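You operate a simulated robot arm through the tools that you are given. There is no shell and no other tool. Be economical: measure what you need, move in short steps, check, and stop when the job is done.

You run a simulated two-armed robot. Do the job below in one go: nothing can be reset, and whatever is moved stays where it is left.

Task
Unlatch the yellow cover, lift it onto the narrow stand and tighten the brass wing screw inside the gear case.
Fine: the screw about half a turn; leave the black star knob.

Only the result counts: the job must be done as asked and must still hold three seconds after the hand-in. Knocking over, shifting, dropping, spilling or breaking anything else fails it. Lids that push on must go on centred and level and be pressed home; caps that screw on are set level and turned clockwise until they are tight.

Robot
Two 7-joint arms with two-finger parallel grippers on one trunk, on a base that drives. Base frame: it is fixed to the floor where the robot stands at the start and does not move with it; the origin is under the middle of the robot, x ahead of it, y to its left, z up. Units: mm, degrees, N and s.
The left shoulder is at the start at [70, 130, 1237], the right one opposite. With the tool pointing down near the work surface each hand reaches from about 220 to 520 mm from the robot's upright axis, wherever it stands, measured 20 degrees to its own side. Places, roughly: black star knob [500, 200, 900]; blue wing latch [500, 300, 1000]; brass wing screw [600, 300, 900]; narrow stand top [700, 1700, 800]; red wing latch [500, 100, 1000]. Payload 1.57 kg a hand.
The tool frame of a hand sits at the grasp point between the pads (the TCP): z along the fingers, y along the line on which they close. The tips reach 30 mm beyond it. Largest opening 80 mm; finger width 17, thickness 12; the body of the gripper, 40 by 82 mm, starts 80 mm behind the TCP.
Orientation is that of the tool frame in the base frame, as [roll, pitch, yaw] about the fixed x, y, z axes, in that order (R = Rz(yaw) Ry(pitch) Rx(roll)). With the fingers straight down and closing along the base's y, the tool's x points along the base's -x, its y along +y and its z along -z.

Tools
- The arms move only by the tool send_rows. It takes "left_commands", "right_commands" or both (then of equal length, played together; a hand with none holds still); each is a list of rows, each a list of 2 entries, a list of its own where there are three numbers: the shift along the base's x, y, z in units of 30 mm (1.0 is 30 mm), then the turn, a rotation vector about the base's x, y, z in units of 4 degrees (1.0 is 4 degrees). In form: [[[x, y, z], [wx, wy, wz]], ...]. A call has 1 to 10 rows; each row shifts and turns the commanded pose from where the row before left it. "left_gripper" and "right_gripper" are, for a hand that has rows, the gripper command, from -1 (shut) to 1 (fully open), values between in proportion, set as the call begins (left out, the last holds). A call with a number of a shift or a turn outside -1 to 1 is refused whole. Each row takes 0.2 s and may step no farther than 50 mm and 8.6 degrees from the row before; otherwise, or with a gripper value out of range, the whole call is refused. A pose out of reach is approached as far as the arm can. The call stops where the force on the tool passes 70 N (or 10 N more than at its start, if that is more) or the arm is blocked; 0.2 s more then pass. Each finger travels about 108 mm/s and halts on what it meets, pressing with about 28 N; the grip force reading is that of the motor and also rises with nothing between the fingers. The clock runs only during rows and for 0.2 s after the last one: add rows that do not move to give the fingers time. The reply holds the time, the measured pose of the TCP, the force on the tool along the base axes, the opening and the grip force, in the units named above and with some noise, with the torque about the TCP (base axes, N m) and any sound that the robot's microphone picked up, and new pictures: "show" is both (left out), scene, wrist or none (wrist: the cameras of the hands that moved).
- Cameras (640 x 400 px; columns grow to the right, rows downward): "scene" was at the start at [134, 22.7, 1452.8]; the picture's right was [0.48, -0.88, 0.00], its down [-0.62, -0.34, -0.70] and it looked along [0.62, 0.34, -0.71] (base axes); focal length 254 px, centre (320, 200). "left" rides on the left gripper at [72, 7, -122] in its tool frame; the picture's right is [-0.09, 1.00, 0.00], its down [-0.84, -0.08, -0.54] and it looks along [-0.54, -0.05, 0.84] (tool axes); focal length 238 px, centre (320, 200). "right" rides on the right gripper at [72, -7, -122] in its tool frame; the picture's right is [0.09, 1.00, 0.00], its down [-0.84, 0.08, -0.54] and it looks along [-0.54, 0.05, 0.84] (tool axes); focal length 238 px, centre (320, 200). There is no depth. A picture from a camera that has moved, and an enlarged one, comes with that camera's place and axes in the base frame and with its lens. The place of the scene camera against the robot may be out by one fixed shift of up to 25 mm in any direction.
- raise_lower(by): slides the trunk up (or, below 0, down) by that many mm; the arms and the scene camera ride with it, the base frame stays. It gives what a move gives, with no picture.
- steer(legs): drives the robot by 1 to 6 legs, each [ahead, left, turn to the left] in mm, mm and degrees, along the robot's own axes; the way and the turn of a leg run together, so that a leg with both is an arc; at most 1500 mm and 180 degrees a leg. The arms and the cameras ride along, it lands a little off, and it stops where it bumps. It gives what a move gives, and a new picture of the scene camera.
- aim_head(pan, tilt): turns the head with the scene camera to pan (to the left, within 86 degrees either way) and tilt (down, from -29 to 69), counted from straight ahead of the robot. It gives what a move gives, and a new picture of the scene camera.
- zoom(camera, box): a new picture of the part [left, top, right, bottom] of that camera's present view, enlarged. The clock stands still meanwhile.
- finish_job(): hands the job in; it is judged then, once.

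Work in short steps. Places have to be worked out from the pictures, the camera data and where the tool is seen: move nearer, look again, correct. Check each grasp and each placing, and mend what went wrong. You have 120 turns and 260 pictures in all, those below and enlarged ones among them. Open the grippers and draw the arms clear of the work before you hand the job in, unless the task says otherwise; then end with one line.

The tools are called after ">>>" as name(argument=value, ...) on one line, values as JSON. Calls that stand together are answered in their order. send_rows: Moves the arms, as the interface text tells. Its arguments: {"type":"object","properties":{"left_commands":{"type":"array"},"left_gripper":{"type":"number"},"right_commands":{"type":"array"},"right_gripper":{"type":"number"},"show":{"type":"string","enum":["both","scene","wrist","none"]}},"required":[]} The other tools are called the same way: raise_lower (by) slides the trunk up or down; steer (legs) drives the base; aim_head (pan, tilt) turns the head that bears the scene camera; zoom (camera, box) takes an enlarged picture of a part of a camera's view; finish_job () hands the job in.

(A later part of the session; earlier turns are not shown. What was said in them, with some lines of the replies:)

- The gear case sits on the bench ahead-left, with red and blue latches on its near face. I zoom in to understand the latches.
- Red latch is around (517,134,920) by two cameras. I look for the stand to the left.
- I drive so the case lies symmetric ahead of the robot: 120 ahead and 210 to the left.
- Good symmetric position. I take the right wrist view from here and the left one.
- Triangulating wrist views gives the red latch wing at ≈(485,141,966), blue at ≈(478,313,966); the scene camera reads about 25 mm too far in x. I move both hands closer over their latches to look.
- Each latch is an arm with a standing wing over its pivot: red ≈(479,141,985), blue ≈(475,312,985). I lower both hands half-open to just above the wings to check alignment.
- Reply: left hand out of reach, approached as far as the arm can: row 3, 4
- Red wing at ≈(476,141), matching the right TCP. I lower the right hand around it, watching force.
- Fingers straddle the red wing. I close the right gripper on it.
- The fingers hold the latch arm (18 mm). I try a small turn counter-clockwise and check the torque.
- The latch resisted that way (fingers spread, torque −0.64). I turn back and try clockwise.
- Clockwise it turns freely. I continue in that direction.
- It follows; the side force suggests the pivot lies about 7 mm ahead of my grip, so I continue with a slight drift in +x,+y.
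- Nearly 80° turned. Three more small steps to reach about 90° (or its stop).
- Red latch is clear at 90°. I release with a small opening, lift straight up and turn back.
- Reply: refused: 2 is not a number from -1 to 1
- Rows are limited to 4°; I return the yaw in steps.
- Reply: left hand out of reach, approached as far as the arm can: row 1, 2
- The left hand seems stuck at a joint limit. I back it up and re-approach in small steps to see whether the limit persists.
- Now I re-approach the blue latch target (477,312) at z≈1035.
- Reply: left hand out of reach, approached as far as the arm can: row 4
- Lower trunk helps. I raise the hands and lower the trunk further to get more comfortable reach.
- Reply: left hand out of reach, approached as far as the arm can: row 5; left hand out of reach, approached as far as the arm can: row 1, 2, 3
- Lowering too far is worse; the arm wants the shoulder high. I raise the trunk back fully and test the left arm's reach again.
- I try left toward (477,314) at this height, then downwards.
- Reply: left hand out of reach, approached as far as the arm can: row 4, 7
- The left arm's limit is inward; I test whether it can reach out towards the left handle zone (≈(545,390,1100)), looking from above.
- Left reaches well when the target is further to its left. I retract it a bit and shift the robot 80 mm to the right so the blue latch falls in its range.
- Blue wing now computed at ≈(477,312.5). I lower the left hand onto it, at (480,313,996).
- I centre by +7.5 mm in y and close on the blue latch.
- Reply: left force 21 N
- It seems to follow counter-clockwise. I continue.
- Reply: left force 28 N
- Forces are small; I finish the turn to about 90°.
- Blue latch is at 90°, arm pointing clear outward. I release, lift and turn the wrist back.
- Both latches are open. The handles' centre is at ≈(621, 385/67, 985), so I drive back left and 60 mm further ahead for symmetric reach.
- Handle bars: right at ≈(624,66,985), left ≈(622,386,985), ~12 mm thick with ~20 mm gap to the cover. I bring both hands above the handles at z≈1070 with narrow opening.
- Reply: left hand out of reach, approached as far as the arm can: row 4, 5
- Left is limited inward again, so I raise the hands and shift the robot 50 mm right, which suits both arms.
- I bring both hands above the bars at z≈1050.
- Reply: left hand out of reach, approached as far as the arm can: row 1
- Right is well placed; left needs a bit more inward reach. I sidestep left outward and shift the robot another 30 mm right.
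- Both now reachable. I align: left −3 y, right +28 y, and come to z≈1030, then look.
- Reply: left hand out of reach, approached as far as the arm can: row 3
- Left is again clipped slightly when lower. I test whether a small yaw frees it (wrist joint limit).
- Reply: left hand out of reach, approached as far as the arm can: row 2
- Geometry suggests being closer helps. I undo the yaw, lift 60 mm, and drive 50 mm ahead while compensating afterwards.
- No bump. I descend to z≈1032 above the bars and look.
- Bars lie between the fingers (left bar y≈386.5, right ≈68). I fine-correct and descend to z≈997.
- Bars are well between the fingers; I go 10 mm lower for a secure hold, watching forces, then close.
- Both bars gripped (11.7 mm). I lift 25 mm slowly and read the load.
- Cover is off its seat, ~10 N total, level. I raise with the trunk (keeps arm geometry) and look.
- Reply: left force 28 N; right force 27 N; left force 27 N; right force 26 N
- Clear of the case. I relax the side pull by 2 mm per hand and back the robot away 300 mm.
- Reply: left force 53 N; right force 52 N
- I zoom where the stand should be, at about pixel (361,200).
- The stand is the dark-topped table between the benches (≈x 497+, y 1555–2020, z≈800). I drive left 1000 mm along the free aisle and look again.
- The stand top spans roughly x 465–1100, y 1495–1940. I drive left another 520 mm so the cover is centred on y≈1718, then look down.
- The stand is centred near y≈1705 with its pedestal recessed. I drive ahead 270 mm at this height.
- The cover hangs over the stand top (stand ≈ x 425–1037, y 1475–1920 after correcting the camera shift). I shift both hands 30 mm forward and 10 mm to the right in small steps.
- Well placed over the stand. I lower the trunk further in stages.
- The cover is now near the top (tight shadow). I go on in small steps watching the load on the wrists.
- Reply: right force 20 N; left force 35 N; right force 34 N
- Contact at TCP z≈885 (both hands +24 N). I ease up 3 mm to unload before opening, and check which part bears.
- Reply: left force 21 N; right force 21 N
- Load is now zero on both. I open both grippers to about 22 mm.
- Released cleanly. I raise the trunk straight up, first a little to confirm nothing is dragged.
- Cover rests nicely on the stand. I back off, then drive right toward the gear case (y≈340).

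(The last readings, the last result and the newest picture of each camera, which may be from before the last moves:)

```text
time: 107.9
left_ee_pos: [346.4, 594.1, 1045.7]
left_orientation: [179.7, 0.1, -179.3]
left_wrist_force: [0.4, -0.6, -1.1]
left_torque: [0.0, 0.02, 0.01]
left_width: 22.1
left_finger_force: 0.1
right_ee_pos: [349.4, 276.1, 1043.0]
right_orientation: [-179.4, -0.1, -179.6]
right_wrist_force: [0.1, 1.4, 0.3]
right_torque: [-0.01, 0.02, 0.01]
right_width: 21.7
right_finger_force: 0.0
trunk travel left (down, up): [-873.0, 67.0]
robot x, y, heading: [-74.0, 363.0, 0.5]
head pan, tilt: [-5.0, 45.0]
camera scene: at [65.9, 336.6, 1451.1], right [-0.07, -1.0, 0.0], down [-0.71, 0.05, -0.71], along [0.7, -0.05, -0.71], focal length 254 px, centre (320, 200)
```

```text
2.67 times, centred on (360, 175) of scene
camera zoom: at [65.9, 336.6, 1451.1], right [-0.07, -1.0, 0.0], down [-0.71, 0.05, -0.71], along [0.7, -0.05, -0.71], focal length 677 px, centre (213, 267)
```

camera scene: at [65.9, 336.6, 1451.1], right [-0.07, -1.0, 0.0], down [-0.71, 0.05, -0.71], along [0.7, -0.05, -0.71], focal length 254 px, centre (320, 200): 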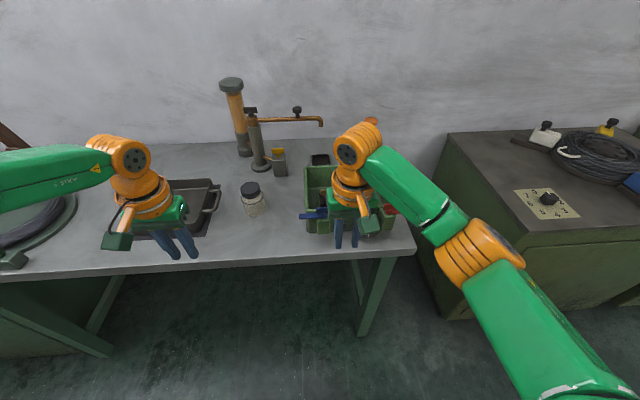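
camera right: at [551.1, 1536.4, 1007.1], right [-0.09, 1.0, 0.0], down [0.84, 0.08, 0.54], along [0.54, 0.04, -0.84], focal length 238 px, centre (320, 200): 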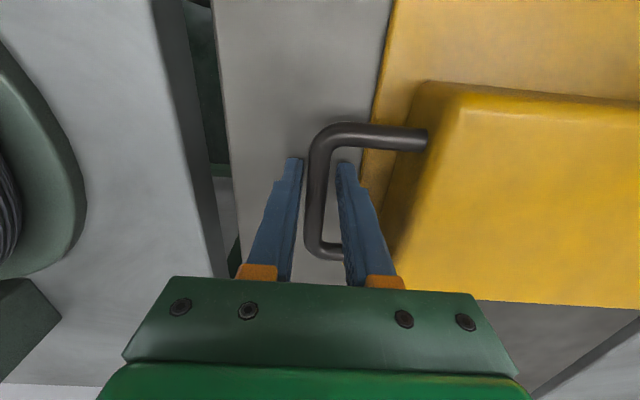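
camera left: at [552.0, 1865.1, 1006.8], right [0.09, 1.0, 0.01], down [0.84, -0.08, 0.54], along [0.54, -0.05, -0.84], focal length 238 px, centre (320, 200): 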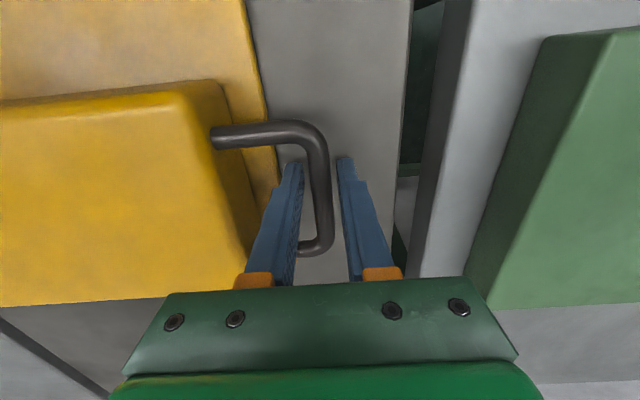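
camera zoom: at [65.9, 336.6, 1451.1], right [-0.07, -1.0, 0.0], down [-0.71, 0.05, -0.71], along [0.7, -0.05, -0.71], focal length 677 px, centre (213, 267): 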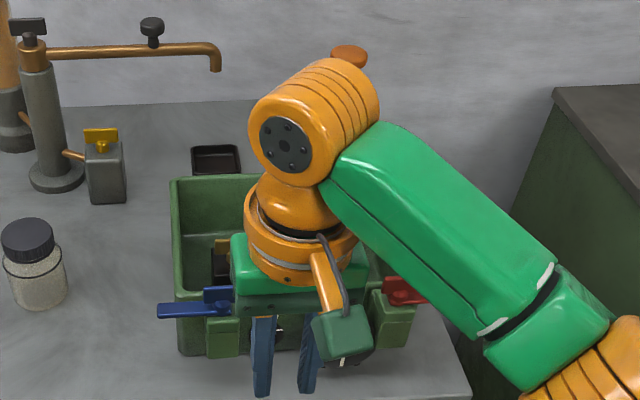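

I look through the right wrist camera into the open case.

>>> zoom(camera="right", box=[160, 180, 480, 400])

>>> steer(legs=[[170, 0, -0.5]])

>>> zoom(camera="right", box=[120, 80, 520, 330])

```text
1.82 times, centred on (320, 290) of right
camera zoom: at [277.7, 269.9, 1167.1], right [-0.1, 0.99, -0.01], down [0.84, 0.09, 0.54], along [0.54, 0.05, -0.84], focal length 433 px, centre (320, 36)
```

zoom: 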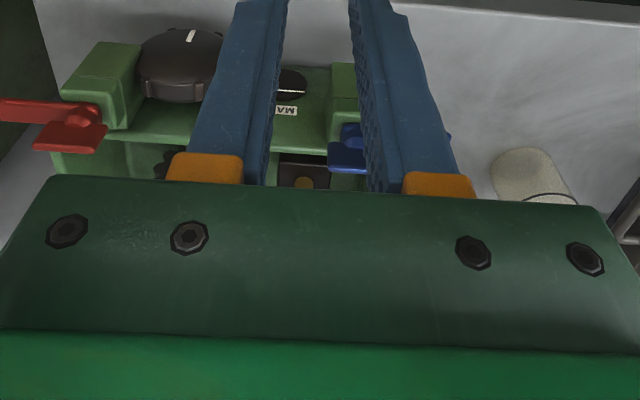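

```text
time: 109.3
left_ee_pos: [509.3, 592.7, 1046.3]
left_orientation: [179.7, 0.2, -179.7]
left_wrist_force: [-1.0, 0.4, 0.5]
left_torque: [0.01, -0.02, 0.01]
left_width: 22.1
left_finger_force: 0.0
right_ee_pos: [509.4, 275.6, 1043.9]
right_orientation: [-179.6, 0.0, -179.9]
right_wrist_force: [0.0, -0.3, -0.3]
right_torque: [0.01, 0.0, -0.02]
right_width: 21.9
right_finger_force: 0.1
trunk travel left (down, up): [-873.0, 67.0]
robot x, y, heading: [84.0, 358.7, 0.4]
head pan, tilt: [-5.0, 45.0]
camera scene: at [226.1, 336.9, 1451.6], right [-0.08, -1.0, 0.0], down [-0.7, 0.06, -0.71], along [0.71, -0.06, -0.7], focal length 254 px, centre (320, 200)
```

scene: 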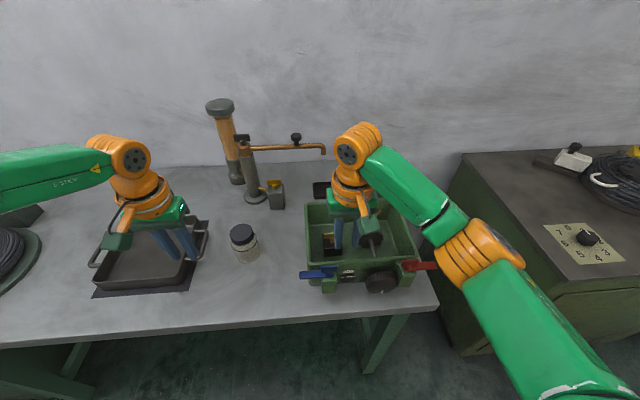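

```text
1.60 times, centred on (320, 205) of right
camera zoom: at [438.2, 268.5, 1168.3], right [-0.09, 1.0, -0.01], down [0.84, 0.08, 0.54], along [0.54, 0.05, -0.84], focal length 381 px, centre (320, 192)
```

zoom: 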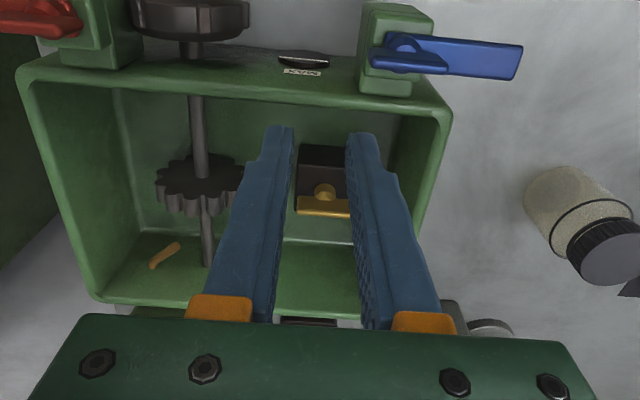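

The brass wing screw stands upright on a black block inside, wing along y, at ≈(618,289,~910). I drive 100 mm closer and view again.

>>> steer(legs=[[100, 0, 0]])

>>> send_rows(right_commands=[[[-0.8, 0, 0.3], [0, 0, 0]], [[-0.8, 0, 0.3], [0, 0, 0]], [[0, 0, 0], [0, 0, 0]]], right_gripper=0, show="none")

>>> zoom(camera="right", box=[220, 100, 420, 260])

```text
time: 110.5
left_ee_pos: [607.5, 593.3, 1046.8]
left_orientation: [179.6, 0.2, -179.7]
left_wrist_force: [0.4, 0.6, -0.2]
left_torque: [0.02, -0.03, -0.02]
left_width: 21.9
left_finger_force: 0.1
right_ee_pos: [608.4, 275.5, 1045.9]
right_orientation: [-179.7, 0.3, -179.9]
right_wrist_force: [-0.3, -0.4, 0.7]
right_torque: [0.0, -0.03, 0.03]
right_width: 21.9
right_finger_force: 0.0
trunk travel left (down, up): [-873.0, 67.0]
robot x, y, heading: [187.5, 362.7, 0.3]
head pan, tilt: [-5.0, 45.0]
camera scene: at [323.5, 337.2, 1451.8], right [-0.08, -1.0, 0.0], down [-0.7, 0.06, -0.71], along [0.71, -0.06, -0.7], focal length 254 px, centre (320, 200)
```

scene: 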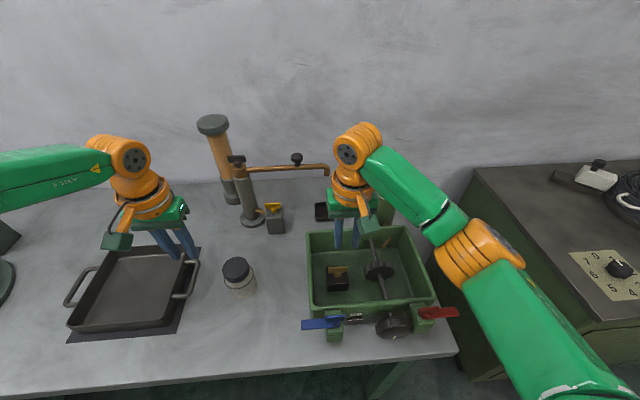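

```text
time: 111.3
left_ee_pos: [612.7, 593.5, 1044.9]
left_orientation: [179.7, 0.1, -179.7]
left_wrist_force: [-1.0, -0.7, 0.0]
left_torque: [-0.02, 0.01, 0.02]
left_width: 22.2
left_finger_force: 0.0
right_ee_pos: [566.6, 275.6, 1060.6]
right_orientation: [-179.6, -0.3, -179.9]
right_wrist_force: [0.5, -0.5, 1.4]
right_torque: [-0.01, 0.03, 0.03]
right_width: 39.9
right_finger_force: 0.0
trunk travel left (down, up): [-873.0, 67.0]
robot x, y, heading: [185.3, 361.2, 0.4]
head pan, tilt: [-5.0, 45.0]
```

```text
2.50 times, centred on (320, 180) of right
camera zoom: at [494.2, 269.0, 1184.7], right [-0.09, 1.0, -0.01], down [0.84, 0.08, 0.54], along [0.54, 0.05, -0.84], focal length 596 px, centre (320, 250)
```

zoom: 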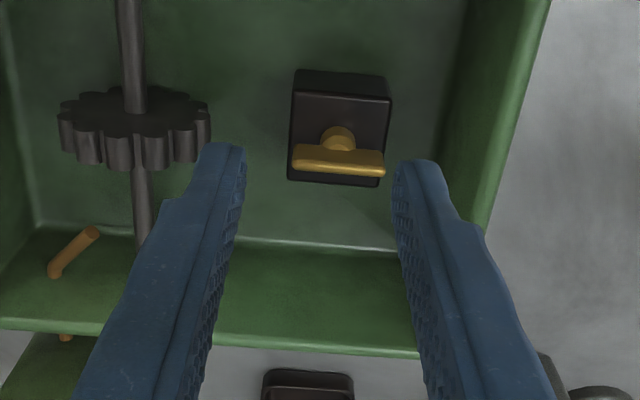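

Triangulation puts the wing at ≈(610,289,923), ~46 mm along y. I need the fingers to close along x, so I position above it and pre-rotate the right hand counter-clockwise by 90°, leaving a full clockwise stroke.

>>> send_rows(right_commands=[[[0.5, 0.2, 0], [0, 0, 1]], [[0.5, 0.2, 0], [0, 0, 1]], [[0.45, 0.05, 0], [0, 0, 1]], [[0, 0, 0], [0, 0, 1]], [[0, 0, 0], [0, 0, 1]], [[0, 0, 0], [0, 0, 1]], [[0, 0, 0], [0, 0, 1]], [[0, 0, 0], [0, 0, 1]], [[0, 0, 0], [0, 0, 1]], [[0, 0, 0], [0, 0, 1]]], show="none")

>>> send_rows(right_commands=[[[0, 0, 0], [0, 0, 1]], [[0, 0, 0], [0, 0, 1]], [[0, 0, 0], [0, 0, 1]], [[0, 0, 0], [0, 0, 1]], [[0, 0, 0], [0, 0, 1]], [[0, 0, 0], [0, 0, 1]], [[0, 0, 0], [0, 0, 1]], [[0, 0, 0], [0, 0, 1]], [[0, 0, 0], [0, 0, 1]], [[0, 0, 0], [0, 0, 1]]], show="none")

>>> send_rows(right_commands=[[[0, 0, 0], [0, 0, 1]], [[0, 0, 0], [0, 0, 1]], [[0, 0, 0], [0, 0, 0.5]], [[0, 0, 0], [0, 0, 0]]], show="both")

```text
time: 113.5
left_ee_pos: [612.2, 593.3, 1045.4]
left_orientation: [179.7, 0.0, -179.7]
left_wrist_force: [-0.4, -1.1, -0.6]
left_torque: [0.01, 0.01, -0.02]
left_width: 21.9
left_finger_force: 0.1
right_ee_pos: [609.1, 289.3, 1061.7]
right_orientation: [-179.7, -0.1, -139.8]
right_wrist_force: [0.0, 0.2, 0.1]
right_torque: [0.0, 0.02, 0.02]
right_width: 40.0
right_finger_force: 0.0
trunk travel left (down, up): [-873.0, 67.0]
robot x, y, heading: [185.1, 361.8, 0.3]
head pan, tilt: [-5.0, 45.0]
```

```text
time: 115.7
left_ee_pos: [612.5, 592.2, 1044.6]
left_orientation: [179.6, 0.1, -179.7]
left_wrist_force: [0.2, 0.0, 0.1]
left_torque: [-0.03, -0.02, 0.03]
left_width: 21.9
left_finger_force: 0.1
right_ee_pos: [607.6, 288.7, 1062.3]
right_orientation: [-179.7, -0.1, -99.8]
right_wrist_force: [0.3, -0.6, 0.3]
right_torque: [0.05, 0.02, 0.01]
right_width: 40.0
right_finger_force: 0.0
trunk travel left (down, up): [-873.0, 67.0]
robot x, y, heading: [186.1, 358.2, -0.0]
head pan, tilt: [-5.0, 45.0]
```

```text
time: 116.7
left_ee_pos: [611.3, 594.4, 1045.1]
left_orientation: [179.7, 0.1, -179.7]
left_wrist_force: [0.3, -0.9, -1.2]
left_torque: [0.04, 0.02, 0.0]
left_width: 21.7
left_finger_force: 0.0
right_ee_pos: [607.8, 289.0, 1062.0]
right_orientation: [-179.6, -0.1, -89.9]
right_wrist_force: [0.1, 0.8, 0.9]
right_torque: [-0.01, 0.01, -0.02]
right_width: 40.1
right_finger_force: 0.0
trunk travel left (down, up): [-873.0, 67.0]
robot x, y, heading: [186.6, 357.0, 0.2]
head pan, tilt: [-5.0, 45.0]
camera scene: at [330.0, 337.3, 1451.2], right [-0.08, -1.0, 0.0], down [-0.7, 0.06, -0.71], along [0.7, -0.06, -0.71], focal length 254 px, centre (320, 200)
camera right: at [614.0, 216.9, 1184.8], right [-1.0, -0.1, -0.01], down [-0.08, 0.84, 0.54], along [-0.05, 0.54, -0.84], focal length 238 px, centre (320, 200)
```

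scene: 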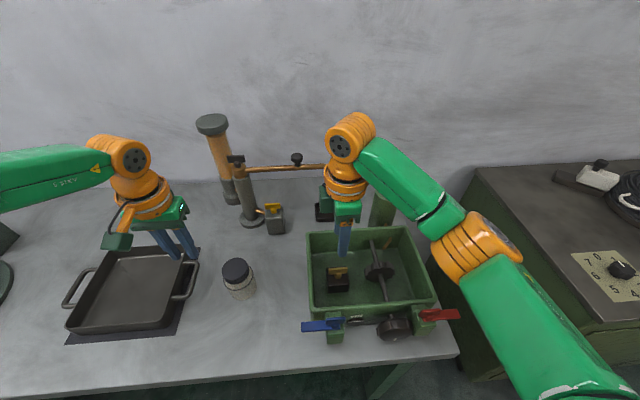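
right: 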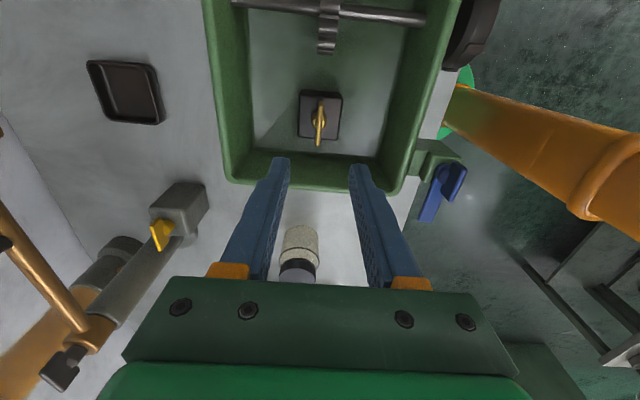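

Aligned well: wing at ≈(609,287) under the TCP. I descend to z≈955 (tips 925) and check with a zoom.

>>> send_rows(right_commands=[[[0.03, -0.05, -0.9], [0, 0, 0]], [[0, 0, -0.9], [0, 0, 0]], [[0, 0, -0.9], [0, 0, 0]], [[0, 0, -0.8], [0, 0, 0]], [[0, 0, 0], [0, 0, 0]]], right_gripper=-0.2, show="none")

>>> zoom(camera="right", box=[240, 90, 400, 210])

>>> zoom(camera="scene", box=[280, 210, 420, 310])

```text
time: 117.9
left_ee_pos: [611.3, 594.2, 1045.9]
left_orientation: [179.6, 0.1, -179.6]
left_wrist_force: [-0.2, 0.1, 0.1]
left_torque: [-0.01, 0.01, 0.01]
left_width: 22.1
left_finger_force: 0.0
right_ee_pos: [610.8, 289.0, 958.6]
right_orientation: [-179.6, -0.2, -89.9]
right_wrist_force: [0.2, -0.1, -0.2]
right_torque: [-0.02, 0.01, -0.03]
right_width: 32.0
right_finger_force: 0.1
trunk travel left (down, up): [-873.0, 67.0]
robot x, y, heading: [188.2, 361.1, 0.4]
head pan, tilt: [-5.0, 45.0]
```

```text
3.33 times, centred on (320, 150) of right
camera zoom: at [616.4, 216.3, 1081.2], right [-1.0, -0.09, -0.01], down [-0.08, 0.84, 0.54], along [-0.05, 0.54, -0.84], focal length 794 px, centre (320, 367)
```

zoom: 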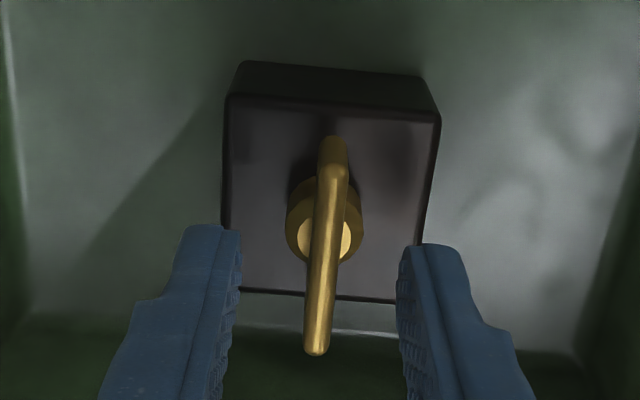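

```text
4.00 times, centred on (350, 260) of scene
camera zoom: at [329.9, 337.2, 1451.2], right [-0.08, -1.0, 0.0], down [-0.7, 0.06, -0.71], along [0.7, -0.06, -0.71], focal length 1015 px, centre (200, -40)
```

zoom: 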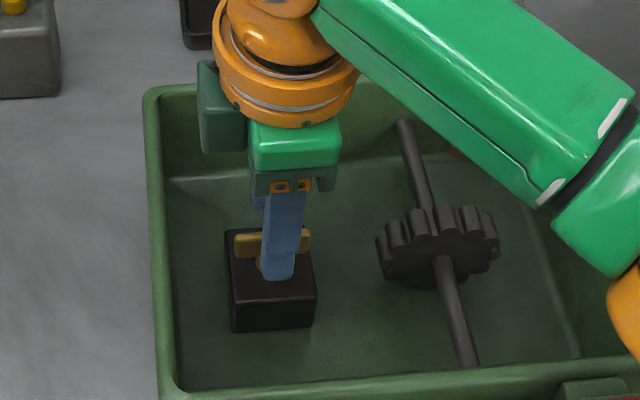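

The wing centre is ≈(609,287,918), block top ≈897. I go down 18 mm more (tips ≈911) and close.

>>> send_rows(right_commands=[[[0, 0, -0.3], [0, 0, 0]], [[0, 0, -0.3], [0, 0, 0]], [[0, 0, 0], [0, 0, 0]]], show="none")

>>> send_rows(right_commands=[[[0, 0, 0], [0, 0, 0]], [[0, 0, 0], [0, 0, 0]]], right_gripper=-1, show="none")

>>> zoom(camera="right", box=[240, 90, 400, 210])

```text
time: 118.7
left_ee_pos: [611.7, 593.0, 1045.6]
left_orientation: [179.7, 0.1, -179.7]
left_wrist_force: [-1.2, -0.5, -0.2]
left_torque: [-0.02, 0.03, -0.04]
left_width: 22.0
left_finger_force: 0.0
right_ee_pos: [608.1, 288.7, 937.8]
right_orientation: [-179.7, -0.2, -89.9]
right_wrist_force: [0.3, -0.1, -0.1]
right_torque: [0.0, -0.02, -0.02]
right_width: 32.0
right_finger_force: 0.1
trunk travel left (down, up): [-873.0, 67.0]
robot x, y, heading: [186.1, 359.7, 0.1]
head pan, tilt: [-5.0, 45.0]
```

```text
time: 119.3
left_ee_pos: [611.1, 592.8, 1046.7]
left_orientation: [179.8, 0.1, -179.7]
left_wrist_force: [0.1, -0.2, -0.8]
left_torque: [-0.04, -0.05, -0.02]
left_width: 21.8
left_finger_force: 0.1
right_ee_pos: [609.0, 289.8, 938.3]
right_orientation: [-179.6, 0.0, -89.9]
right_wrist_force: [-2.5, 1.1, -3.7]
right_torque: [0.01, 0.04, 0.02]
right_width: 17.1
right_finger_force: 32.2
trunk travel left (down, up): [-873.0, 67.0]
robot x, y, heading: [183.9, 360.4, 0.1]
head pan, tilt: [-5.0, 45.0]
```

```text
3.33 times, centred on (320, 150) of right
camera zoom: at [615.7, 216.0, 1062.1], right [-1.0, -0.09, -0.01], down [-0.08, 0.84, 0.54], along [-0.05, 0.54, -0.84], focal length 794 px, centre (320, 367)
```

zoom: 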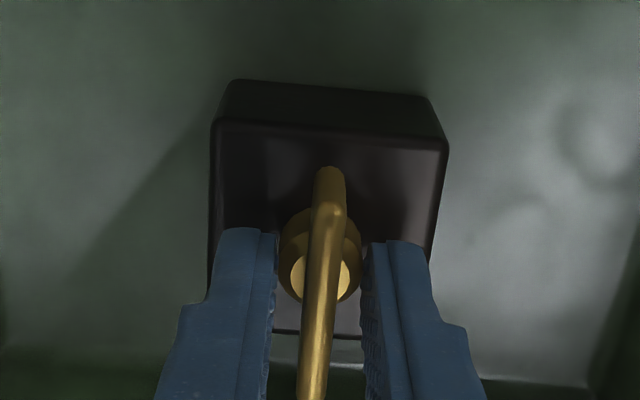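

Width 17 means I grip the round hub, not the wing. I open, raise 10 mm and close again.

>>> send_rows(right_commands=[[[0, 0, 0], [0, 0, 0]], [[0, -0.06, 0.33], [0, 0, 0]], [[0, 0, 0], [0, 0, 0]]], right_gripper=-0.3, show="none")

>>> send_rows(right_commands=[[[0, 0, 0], [0, 0, 0]], [[0, 0, 0], [0, 0, 0]]], right_gripper=-1, show="none")

>>> zoom(camera="right", box=[240, 90, 400, 210])

```text
time: 120.1
left_ee_pos: [612.6, 592.7, 1044.7]
left_orientation: [179.7, 0.2, -179.7]
left_wrist_force: [0.4, 0.3, -0.1]
left_torque: [0.02, -0.03, -0.03]
left_width: 22.0
left_finger_force: 0.2
right_ee_pos: [609.3, 286.2, 949.3]
right_orientation: [-179.7, -0.1, -89.8]
right_wrist_force: [0.7, -0.3, -0.3]
right_torque: [-0.02, -0.03, -0.01]
right_width: 28.1
right_finger_force: 0.1
trunk travel left (down, up): [-873.0, 67.0]
robot x, y, heading: [185.3, 360.5, 0.3]
head pan, tilt: [-5.0, 45.0]
```

```text
time: 120.7
left_ee_pos: [612.4, 593.3, 1046.6]
left_orientation: [179.8, 0.1, -179.7]
left_wrist_force: [-0.4, 0.2, 0.6]
left_torque: [0.01, 0.03, 0.01]
left_width: 21.9
left_finger_force: 0.0
right_ee_pos: [609.1, 286.7, 950.2]
right_orientation: [-179.7, -0.2, -89.9]
right_wrist_force: [-0.6, 0.1, -0.4]
right_torque: [0.08, 0.32, 0.0]
right_width: 5.9
right_finger_force: 25.9
trunk travel left (down, up): [-873.0, 67.0]
robot x, y, heading: [181.5, 359.8, 0.2]
head pan, tilt: [-5.0, 45.0]
```

```text
3.33 times, centred on (320, 150) of right
camera zoom: at [615.6, 214.1, 1072.2], right [-1.0, -0.09, -0.01], down [-0.08, 0.84, 0.54], along [-0.05, 0.54, -0.84], focal length 794 px, centre (320, 367)
```

zoom: 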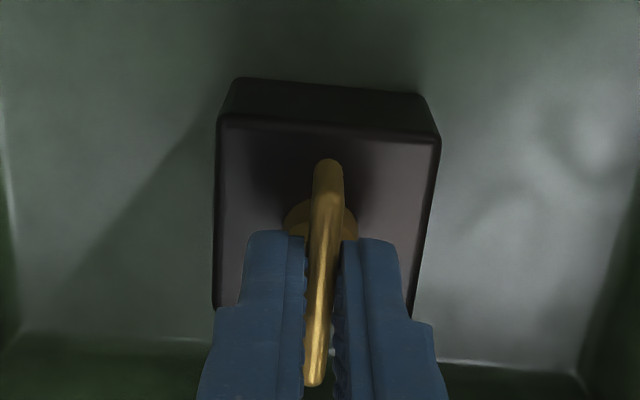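

Now the wing itself is gripped (5.9 mm). I turn clockwise 24° and check forces.

>>> send_rows(right_commands=[[[0, 0, 0], [0, 0, -1]], [[0, 0, 0], [0, 0, -1]], [[0, 0, 0], [0, 0, -1]], [[0, 0, 0], [0, 0, -1]], [[0, 0, 0], [0, 0, -1]], [[0, 0, 0], [0, 0, -1]], [[0, 0, 0], [0, 0, 0]]], show="wrist")

```text
time: 122.3
left_ee_pos: [611.5, 592.5, 1045.6]
left_orientation: [179.7, 0.0, -179.7]
left_wrist_force: [-0.9, -0.9, -0.3]
left_torque: [-0.01, -0.03, -0.03]
left_width: 21.8
left_finger_force: 0.0
right_ee_pos: [608.3, 286.6, 951.2]
right_orientation: [-179.7, -0.1, -114.0]
right_wrist_force: [-2.5, 1.8, -1.4]
right_torque: [0.32, 0.26, 0.01]
right_width: 5.6
right_finger_force: 25.6
trunk travel left (down, up): [-873.0, 67.0]
robot x, y, heading: [188.3, 359.0, 0.3]
head pan, tilt: [-5.0, 45.0]
camera right: at [585.3, 218.1, 1072.2], right [-0.95, 0.32, -0.01], down [0.27, 0.8, 0.54], along [0.18, 0.51, -0.84], focal length 238 px, centre (320, 200)
```

right: 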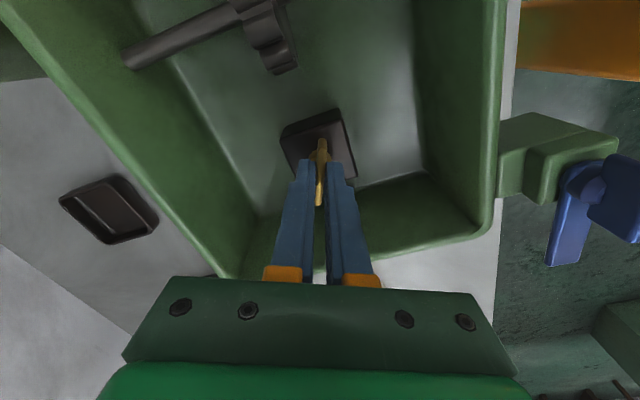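

The screw follows with small forces. I continue clockwise.

>>> send_rows(right_commands=[[[0, 0, 0], [0, 0, -1]], [[0, 0, 0], [0, 0, -1]], [[0, 0, 0], [0, 0, -1]], [[0, 0, 0], [0, 0, -1]], [[0, 0, 0], [0, 0, -1]], [[0, 0, 0], [0, 0, -1]], [[0, 0, 0], [0, 0, -1]], [[0, 0, 0], [0, 0, -1]], [[0, 0, 0], [0, 0, -1]], [[0, 0, 0], [0, 0, -1]]], show="none")

>>> send_rows(right_commands=[[[0, 0, 0], [0, 0, -1]], [[0, 0, 0], [0, 0, -1]], [[0, 0, 0], [0, 0, -1]], [[0, 0, 0], [0, 0, -1]], [[0, 0, 0], [0, 0, -1]], [[0, 0, 0], [0, 0, -1]], [[0, 0, 0], [0, 0, -1]], [[0, 0, 0], [0, 0, -1]], [[0, 0, 0], [0, 0, -1]], [[0, 0, 0], [0, 0, -1]]], show="wrist")

```text
time: 124.5
left_ee_pos: [612.1, 595.4, 1045.7]
left_orientation: [179.8, 0.1, -179.6]
left_wrist_force: [0.0, 0.5, -0.1]
left_torque: [0.02, -0.03, -0.06]
left_width: 22.0
left_finger_force: 0.1
right_ee_pos: [609.1, 287.5, 948.2]
right_orientation: [-179.6, -0.2, -154.0]
right_wrist_force: [-5.7, 5.2, -10.7]
right_torque: [0.63, -0.29, 0.01]
right_width: 5.6
right_finger_force: 25.9
trunk travel left (down, up): [-873.0, 67.0]
robot x, y, heading: [187.1, 358.9, -0.0]
head pan, tilt: [-5.0, 45.0]
```

```text
time: 126.7
left_ee_pos: [611.4, 596.3, 1046.2]
left_orientation: [179.8, 0.2, -179.7]
left_wrist_force: [0.5, 0.5, 0.4]
left_torque: [-0.01, -0.01, -0.01]
left_width: 22.1
left_finger_force: 0.0
right_ee_pos: [608.2, 287.4, 949.8]
right_orientation: [-179.5, 0.1, 166.0]
right_wrist_force: [-6.2, 9.5, -9.8]
right_torque: [0.63, 0.67, 0.01]
right_width: 6.0
right_finger_force: 25.7
trunk travel left (down, up): [-873.0, 67.0]
robot x, y, heading: [185.6, 359.8, 0.3]
head pan, tilt: [-5.0, 45.0]
camera right: at [537.5, 299.4, 1072.4], right [0.15, 0.99, -0.01], down [0.83, -0.12, 0.54], along [0.53, -0.09, -0.84], focal length 238 px, centre (320, 200)
```

right: 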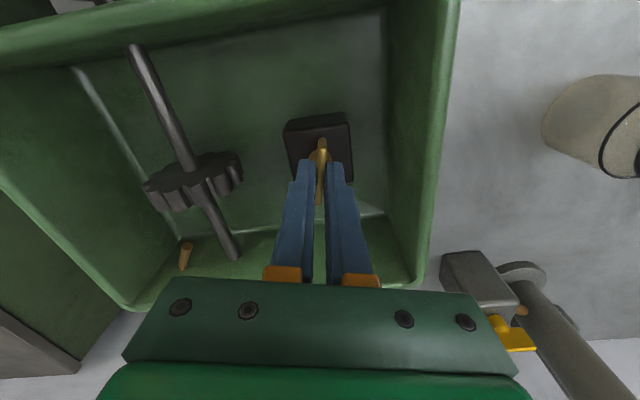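

104° done, following well. I continue toward 180°.

>>> send_rows(right_commands=[[[0, 0, 0], [0, 0, -1]], [[0, 0, 0], [0, 0, -1]], [[0, 0, 0], [0, 0, -1]], [[0, 0, 0], [0, 0, -1]], [[0, 0, 0], [0, 0, -1]], [[0, 0, 0], [0, 0, -1]], [[0, 0, 0], [0, 0, -1]], [[0, 0, 0], [0, 0, -1]], [[0, 0, 0], [0, 0, -1]], [[0, 0, 0], [0, 0, -1]]], show="none")

>>> send_rows(right_commands=[[[0, 0, 0], [0, 0, -1]], [[0, 0, 0], [0, 0, -1]], [[0, 0, 0], [0, 0, -1]], [[0, 0, 0], [0, 0, -1]], [[0, 0, 0], [0, 0, -1]], [[0, 0, 0], [0, 0, -1]], [[0, 0, 0], [0, 0, -1]], [[0, 0, 0], [0, 0, -1]], [[0, 0, 0], [0, 0, -1]], [[0, 0, 0], [0, 0, 0]]], show="wrist")

```text
time: 128.9
left_ee_pos: [610.5, 596.9, 1044.7]
left_orientation: [179.9, 0.1, -179.7]
left_wrist_force: [0.3, -0.3, -0.1]
left_torque: [-0.02, -0.01, 0.0]
left_width: 22.1
left_finger_force: 0.1
right_ee_pos: [610.1, 288.8, 949.0]
right_orientation: [-179.7, 0.1, 126.0]
right_wrist_force: [0.6, 9.3, 0.6]
right_torque: [0.12, -0.52, 0.0]
right_width: 6.1
right_finger_force: 25.4
trunk travel left (down, up): [-873.0, 67.0]
robot x, y, heading: [185.8, 361.1, 0.2]
head pan, tilt: [-5.0, 45.0]
```

```text
time: 131.1
left_ee_pos: [613.4, 596.2, 1044.9]
left_orientation: [179.9, 0.0, -179.8]
left_wrist_force: [0.1, 0.5, -0.6]
left_torque: [0.03, -0.01, 0.03]
left_width: 21.8
left_finger_force: 0.1
right_ee_pos: [610.3, 289.2, 949.0]
right_orientation: [-179.7, 0.1, 90.1]
right_wrist_force: [11.0, 7.2, 18.6]
right_torque: [-0.02, -0.44, -0.01]
right_width: 5.9
right_finger_force: 26.1
trunk travel left (down, up): [-873.0, 67.0]
robot x, y, heading: [189.0, 359.5, 0.1]
head pan, tilt: [-5.0, 45.0]
camera right: at [603.6, 360.3, 1072.2], right [1.0, 0.09, 0.0], down [0.08, -0.84, 0.54], along [0.05, -0.54, -0.84], focal length 238 px, centre (320, 200)
```

right: 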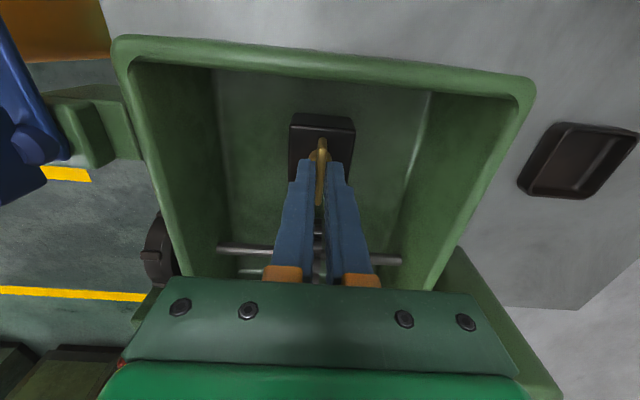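

Half a turn is completed with the wing still aligned in the fingers. I open and lift straight up.

>>> send_rows(right_commands=[[[0, 0, 0], [0, 0, 0]], [[0, 0, 0], [0, 0, 0]], [[0, 0, 0.5], [0, 0, 0]], [[0, 0, 1], [0, 0, 0]], [[0, 0, 1], [0, 0, 0]], [[0, 0, 1], [0, 0, 0]], [[0, 0, 1], [0, 0, 0]]], right_gripper=-0.3, show="both")

>>> zoom(camera="right", box=[220, 60, 420, 220])

```text
time: 132.7
left_ee_pos: [611.1, 592.9, 1045.6]
left_orientation: [179.7, 0.2, -179.7]
left_wrist_force: [0.4, 0.2, 0.1]
left_torque: [0.0, 0.03, 0.02]
left_width: 22.1
left_finger_force: 0.2
right_ee_pos: [646.6, 291.2, 1068.4]
right_orientation: [-179.6, -0.1, 90.1]
right_wrist_force: [-0.6, -1.2, -0.7]
right_torque: [0.0, 0.04, -0.01]
right_width: 28.2
right_finger_force: 0.0
right hand out of reach, approached as far as the arm can: row 4, 5, 6, 7
trunk travel left (down, up): [-873.0, 67.0]
robot x, y, heading: [185.0, 360.2, 0.3]
head pan, tilt: [-5.0, 45.0]
camera scene: at [329.4, 337.5, 1451.2], right [-0.08, -1.0, 0.0], down [-0.7, 0.06, -0.71], along [0.7, -0.06, -0.71], focal length 254 px, centre (320, 200)
camera right: at [640.8, 362.2, 1191.6], right [1.0, 0.09, -0.01], down [0.08, -0.84, 0.54], along [0.05, -0.54, -0.84], focal length 238 px, centre (320, 200)
```

scene: 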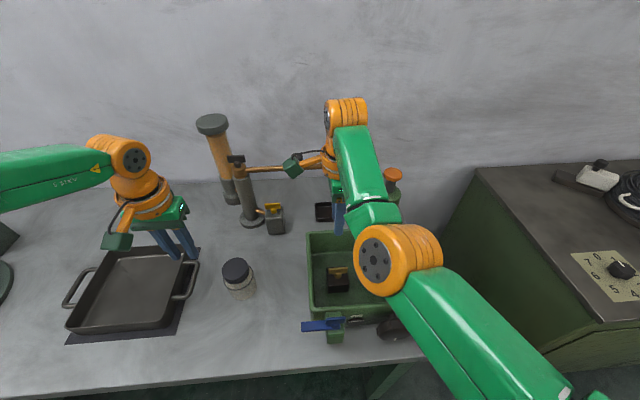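
right: 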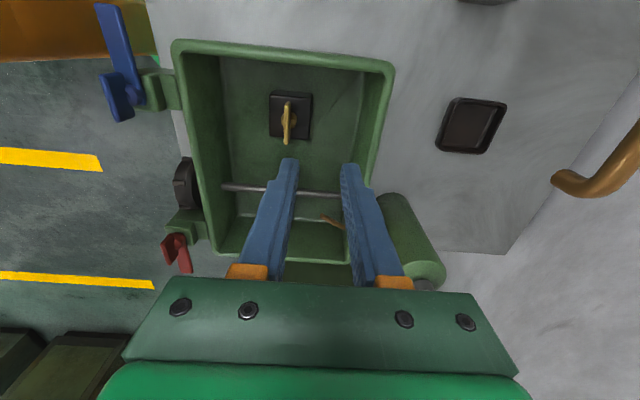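

```text
2.50 times, centred on (320, 140) of right
camera zoom: at [640.8, 362.2, 1191.6], right [1.0, 0.09, -0.01], down [0.08, -0.84, 0.54], along [0.05, -0.54, -0.84], focal length 596 px, centre (320, 350)
```

zoom: 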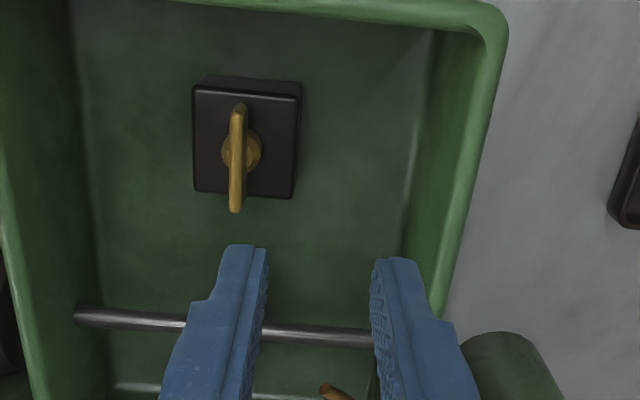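

Screw wing is again along y (half a turn). I back the robot straight away from the bench and open the grippers, then check the scene.

>>> steer(legs=[[-300, 0, 0]])

>>> send_rows(left_commands=[[[0, 0, 0.5], [0, 0, 0]], [[0, 0, 0], [0, 0, 0]]], right_commands=[[[-0.3, -0.3, 0], [0, 0, 0]], [[0, 0, 0], [0, 0, 0]]], left_gripper=1, right_gripper=1, show="scene")

>>> zoom(camera="scene", box=[240, 90, 480, 250])

>>> aim_head(pan=65, tilt=25)

```text
time: 134.7
left_ee_pos: [315.3, 593.9, 1044.5]
left_orientation: [179.8, -0.1, -179.5]
left_wrist_force: [-0.2, 0.2, -0.9]
left_torque: [0.01, 0.03, 0.0]
left_width: 22.1
left_finger_force: 0.0
right_ee_pos: [352.2, 292.1, 1067.0]
right_orientation: [-179.6, -0.1, 90.3]
right_wrist_force: [0.9, 0.6, 0.0]
right_torque: [0.01, 0.02, 0.0]
right_width: 28.0
right_finger_force: 0.0
trunk travel left (down, up): [-873.0, 67.0]
robot x, y, heading: [-111.1, 357.8, 0.6]
head pan, tilt: [-5.0, 45.0]
camera scene: at [35.3, 336.0, 1450.9], right [-0.08, -1.0, 0.0], down [-0.71, 0.05, -0.71], along [0.7, -0.06, -0.71], focal length 254 px, centre (320, 200)
```

scene: 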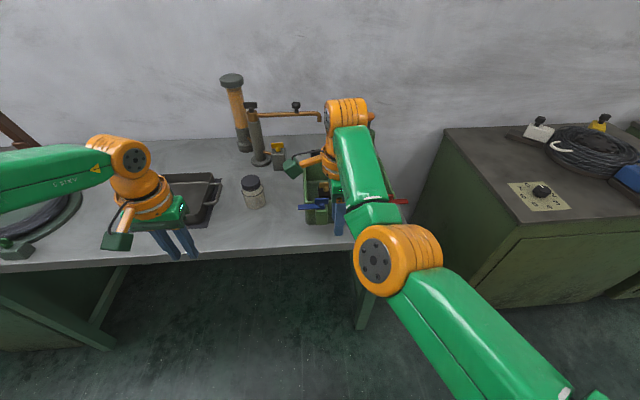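

```text
time: 135.3
left_ee_pos: [314.2, 594.0, 1060.0]
left_orientation: [179.6, -0.1, -179.4]
left_wrist_force: [0.0, 1.1, -0.1]
left_torque: [0.01, 0.0, 0.01]
left_width: 80.1
left_finger_force: 0.1
right_ee_pos: [351.2, 283.1, 1065.6]
right_orientation: [-179.4, -0.1, 90.4]
right_wrist_force: [0.1, 0.0, -0.1]
right_torque: [-0.01, 0.01, 0.0]
right_width: 79.8
right_finger_force: 0.1
right hand out of reach, approached as far as the arm can: row 1
trunk travel left (down, up): [-873.0, 67.0]
robot x, y, heading: [-113.2, 357.5, 0.9]
head pan, tilt: [-5.0, 45.0]
camera scene: at [33.4, 335.9, 1451.1], right [-0.08, -1.0, 0.0], down [-0.71, 0.05, -0.71], along [0.7, -0.06, -0.71], focal length 254 px, centre (320, 200)
```

scene: 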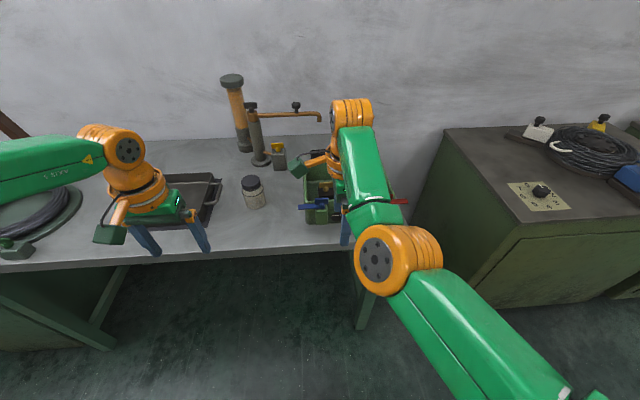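

```text
2.50 times, centred on (360, 170) of scene
camera zoom: at [33.4, 335.9, 1451.1], right [-0.08, -1.0, 0.0], down [-0.71, 0.05, -0.71], along [0.7, -0.06, -0.71], focal length 634 px, centre (220, 275)
```

zoom: 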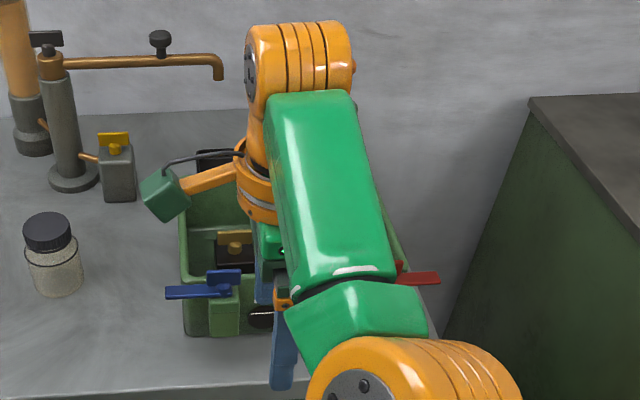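

```text
time: 136.7
left_ee_pos: [313.8, 594.2, 1060.8]
left_orientation: [179.6, 0.1, -179.5]
left_wrist_force: [0.6, 0.1, -0.7]
left_torque: [0.0, -0.01, 0.0]
left_width: 79.9
left_finger_force: 0.0
right_ee_pos: [351.0, 283.5, 1066.7]
right_orientation: [-179.5, -0.1, 90.5]
right_wrist_force: [-0.4, 0.1, -0.2]
right_torque: [-0.01, -0.03, -0.02]
right_width: 80.1
right_finger_force: 0.1
trunk travel left (down, up): [-873.0, 67.0]
robot x, y, heading: [-111.0, 361.5, 0.4]
head pan, tilt: [65.0, 25.0]
camera scene: at [-10.4, 426.1, 1481.7], right [0.91, -0.41, 0.0], down [-0.18, -0.38, -0.91], along [0.38, 0.82, -0.42], focal length 254 px, centre (320, 200)
```

scene: 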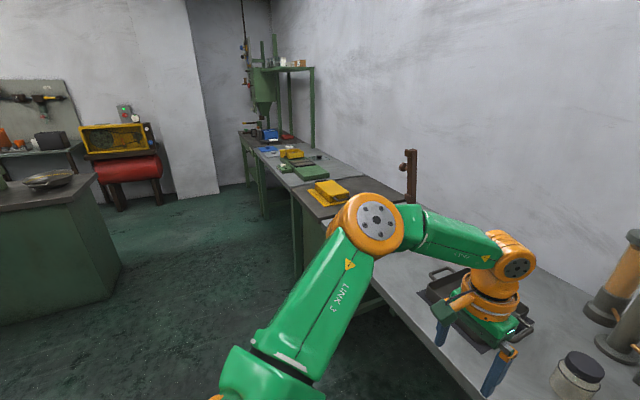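

The cover is resting on the stand, both latches are open, the screw has had its half turn and the arms are clear. I hand the job in.

>>> finish_job()

```text
The job is handed in.
```

I opened both latches, set the yellow cover on the narrow stand and turned the brass wing screw half a turn clockwise without touching the black star knob; the job is handed in.
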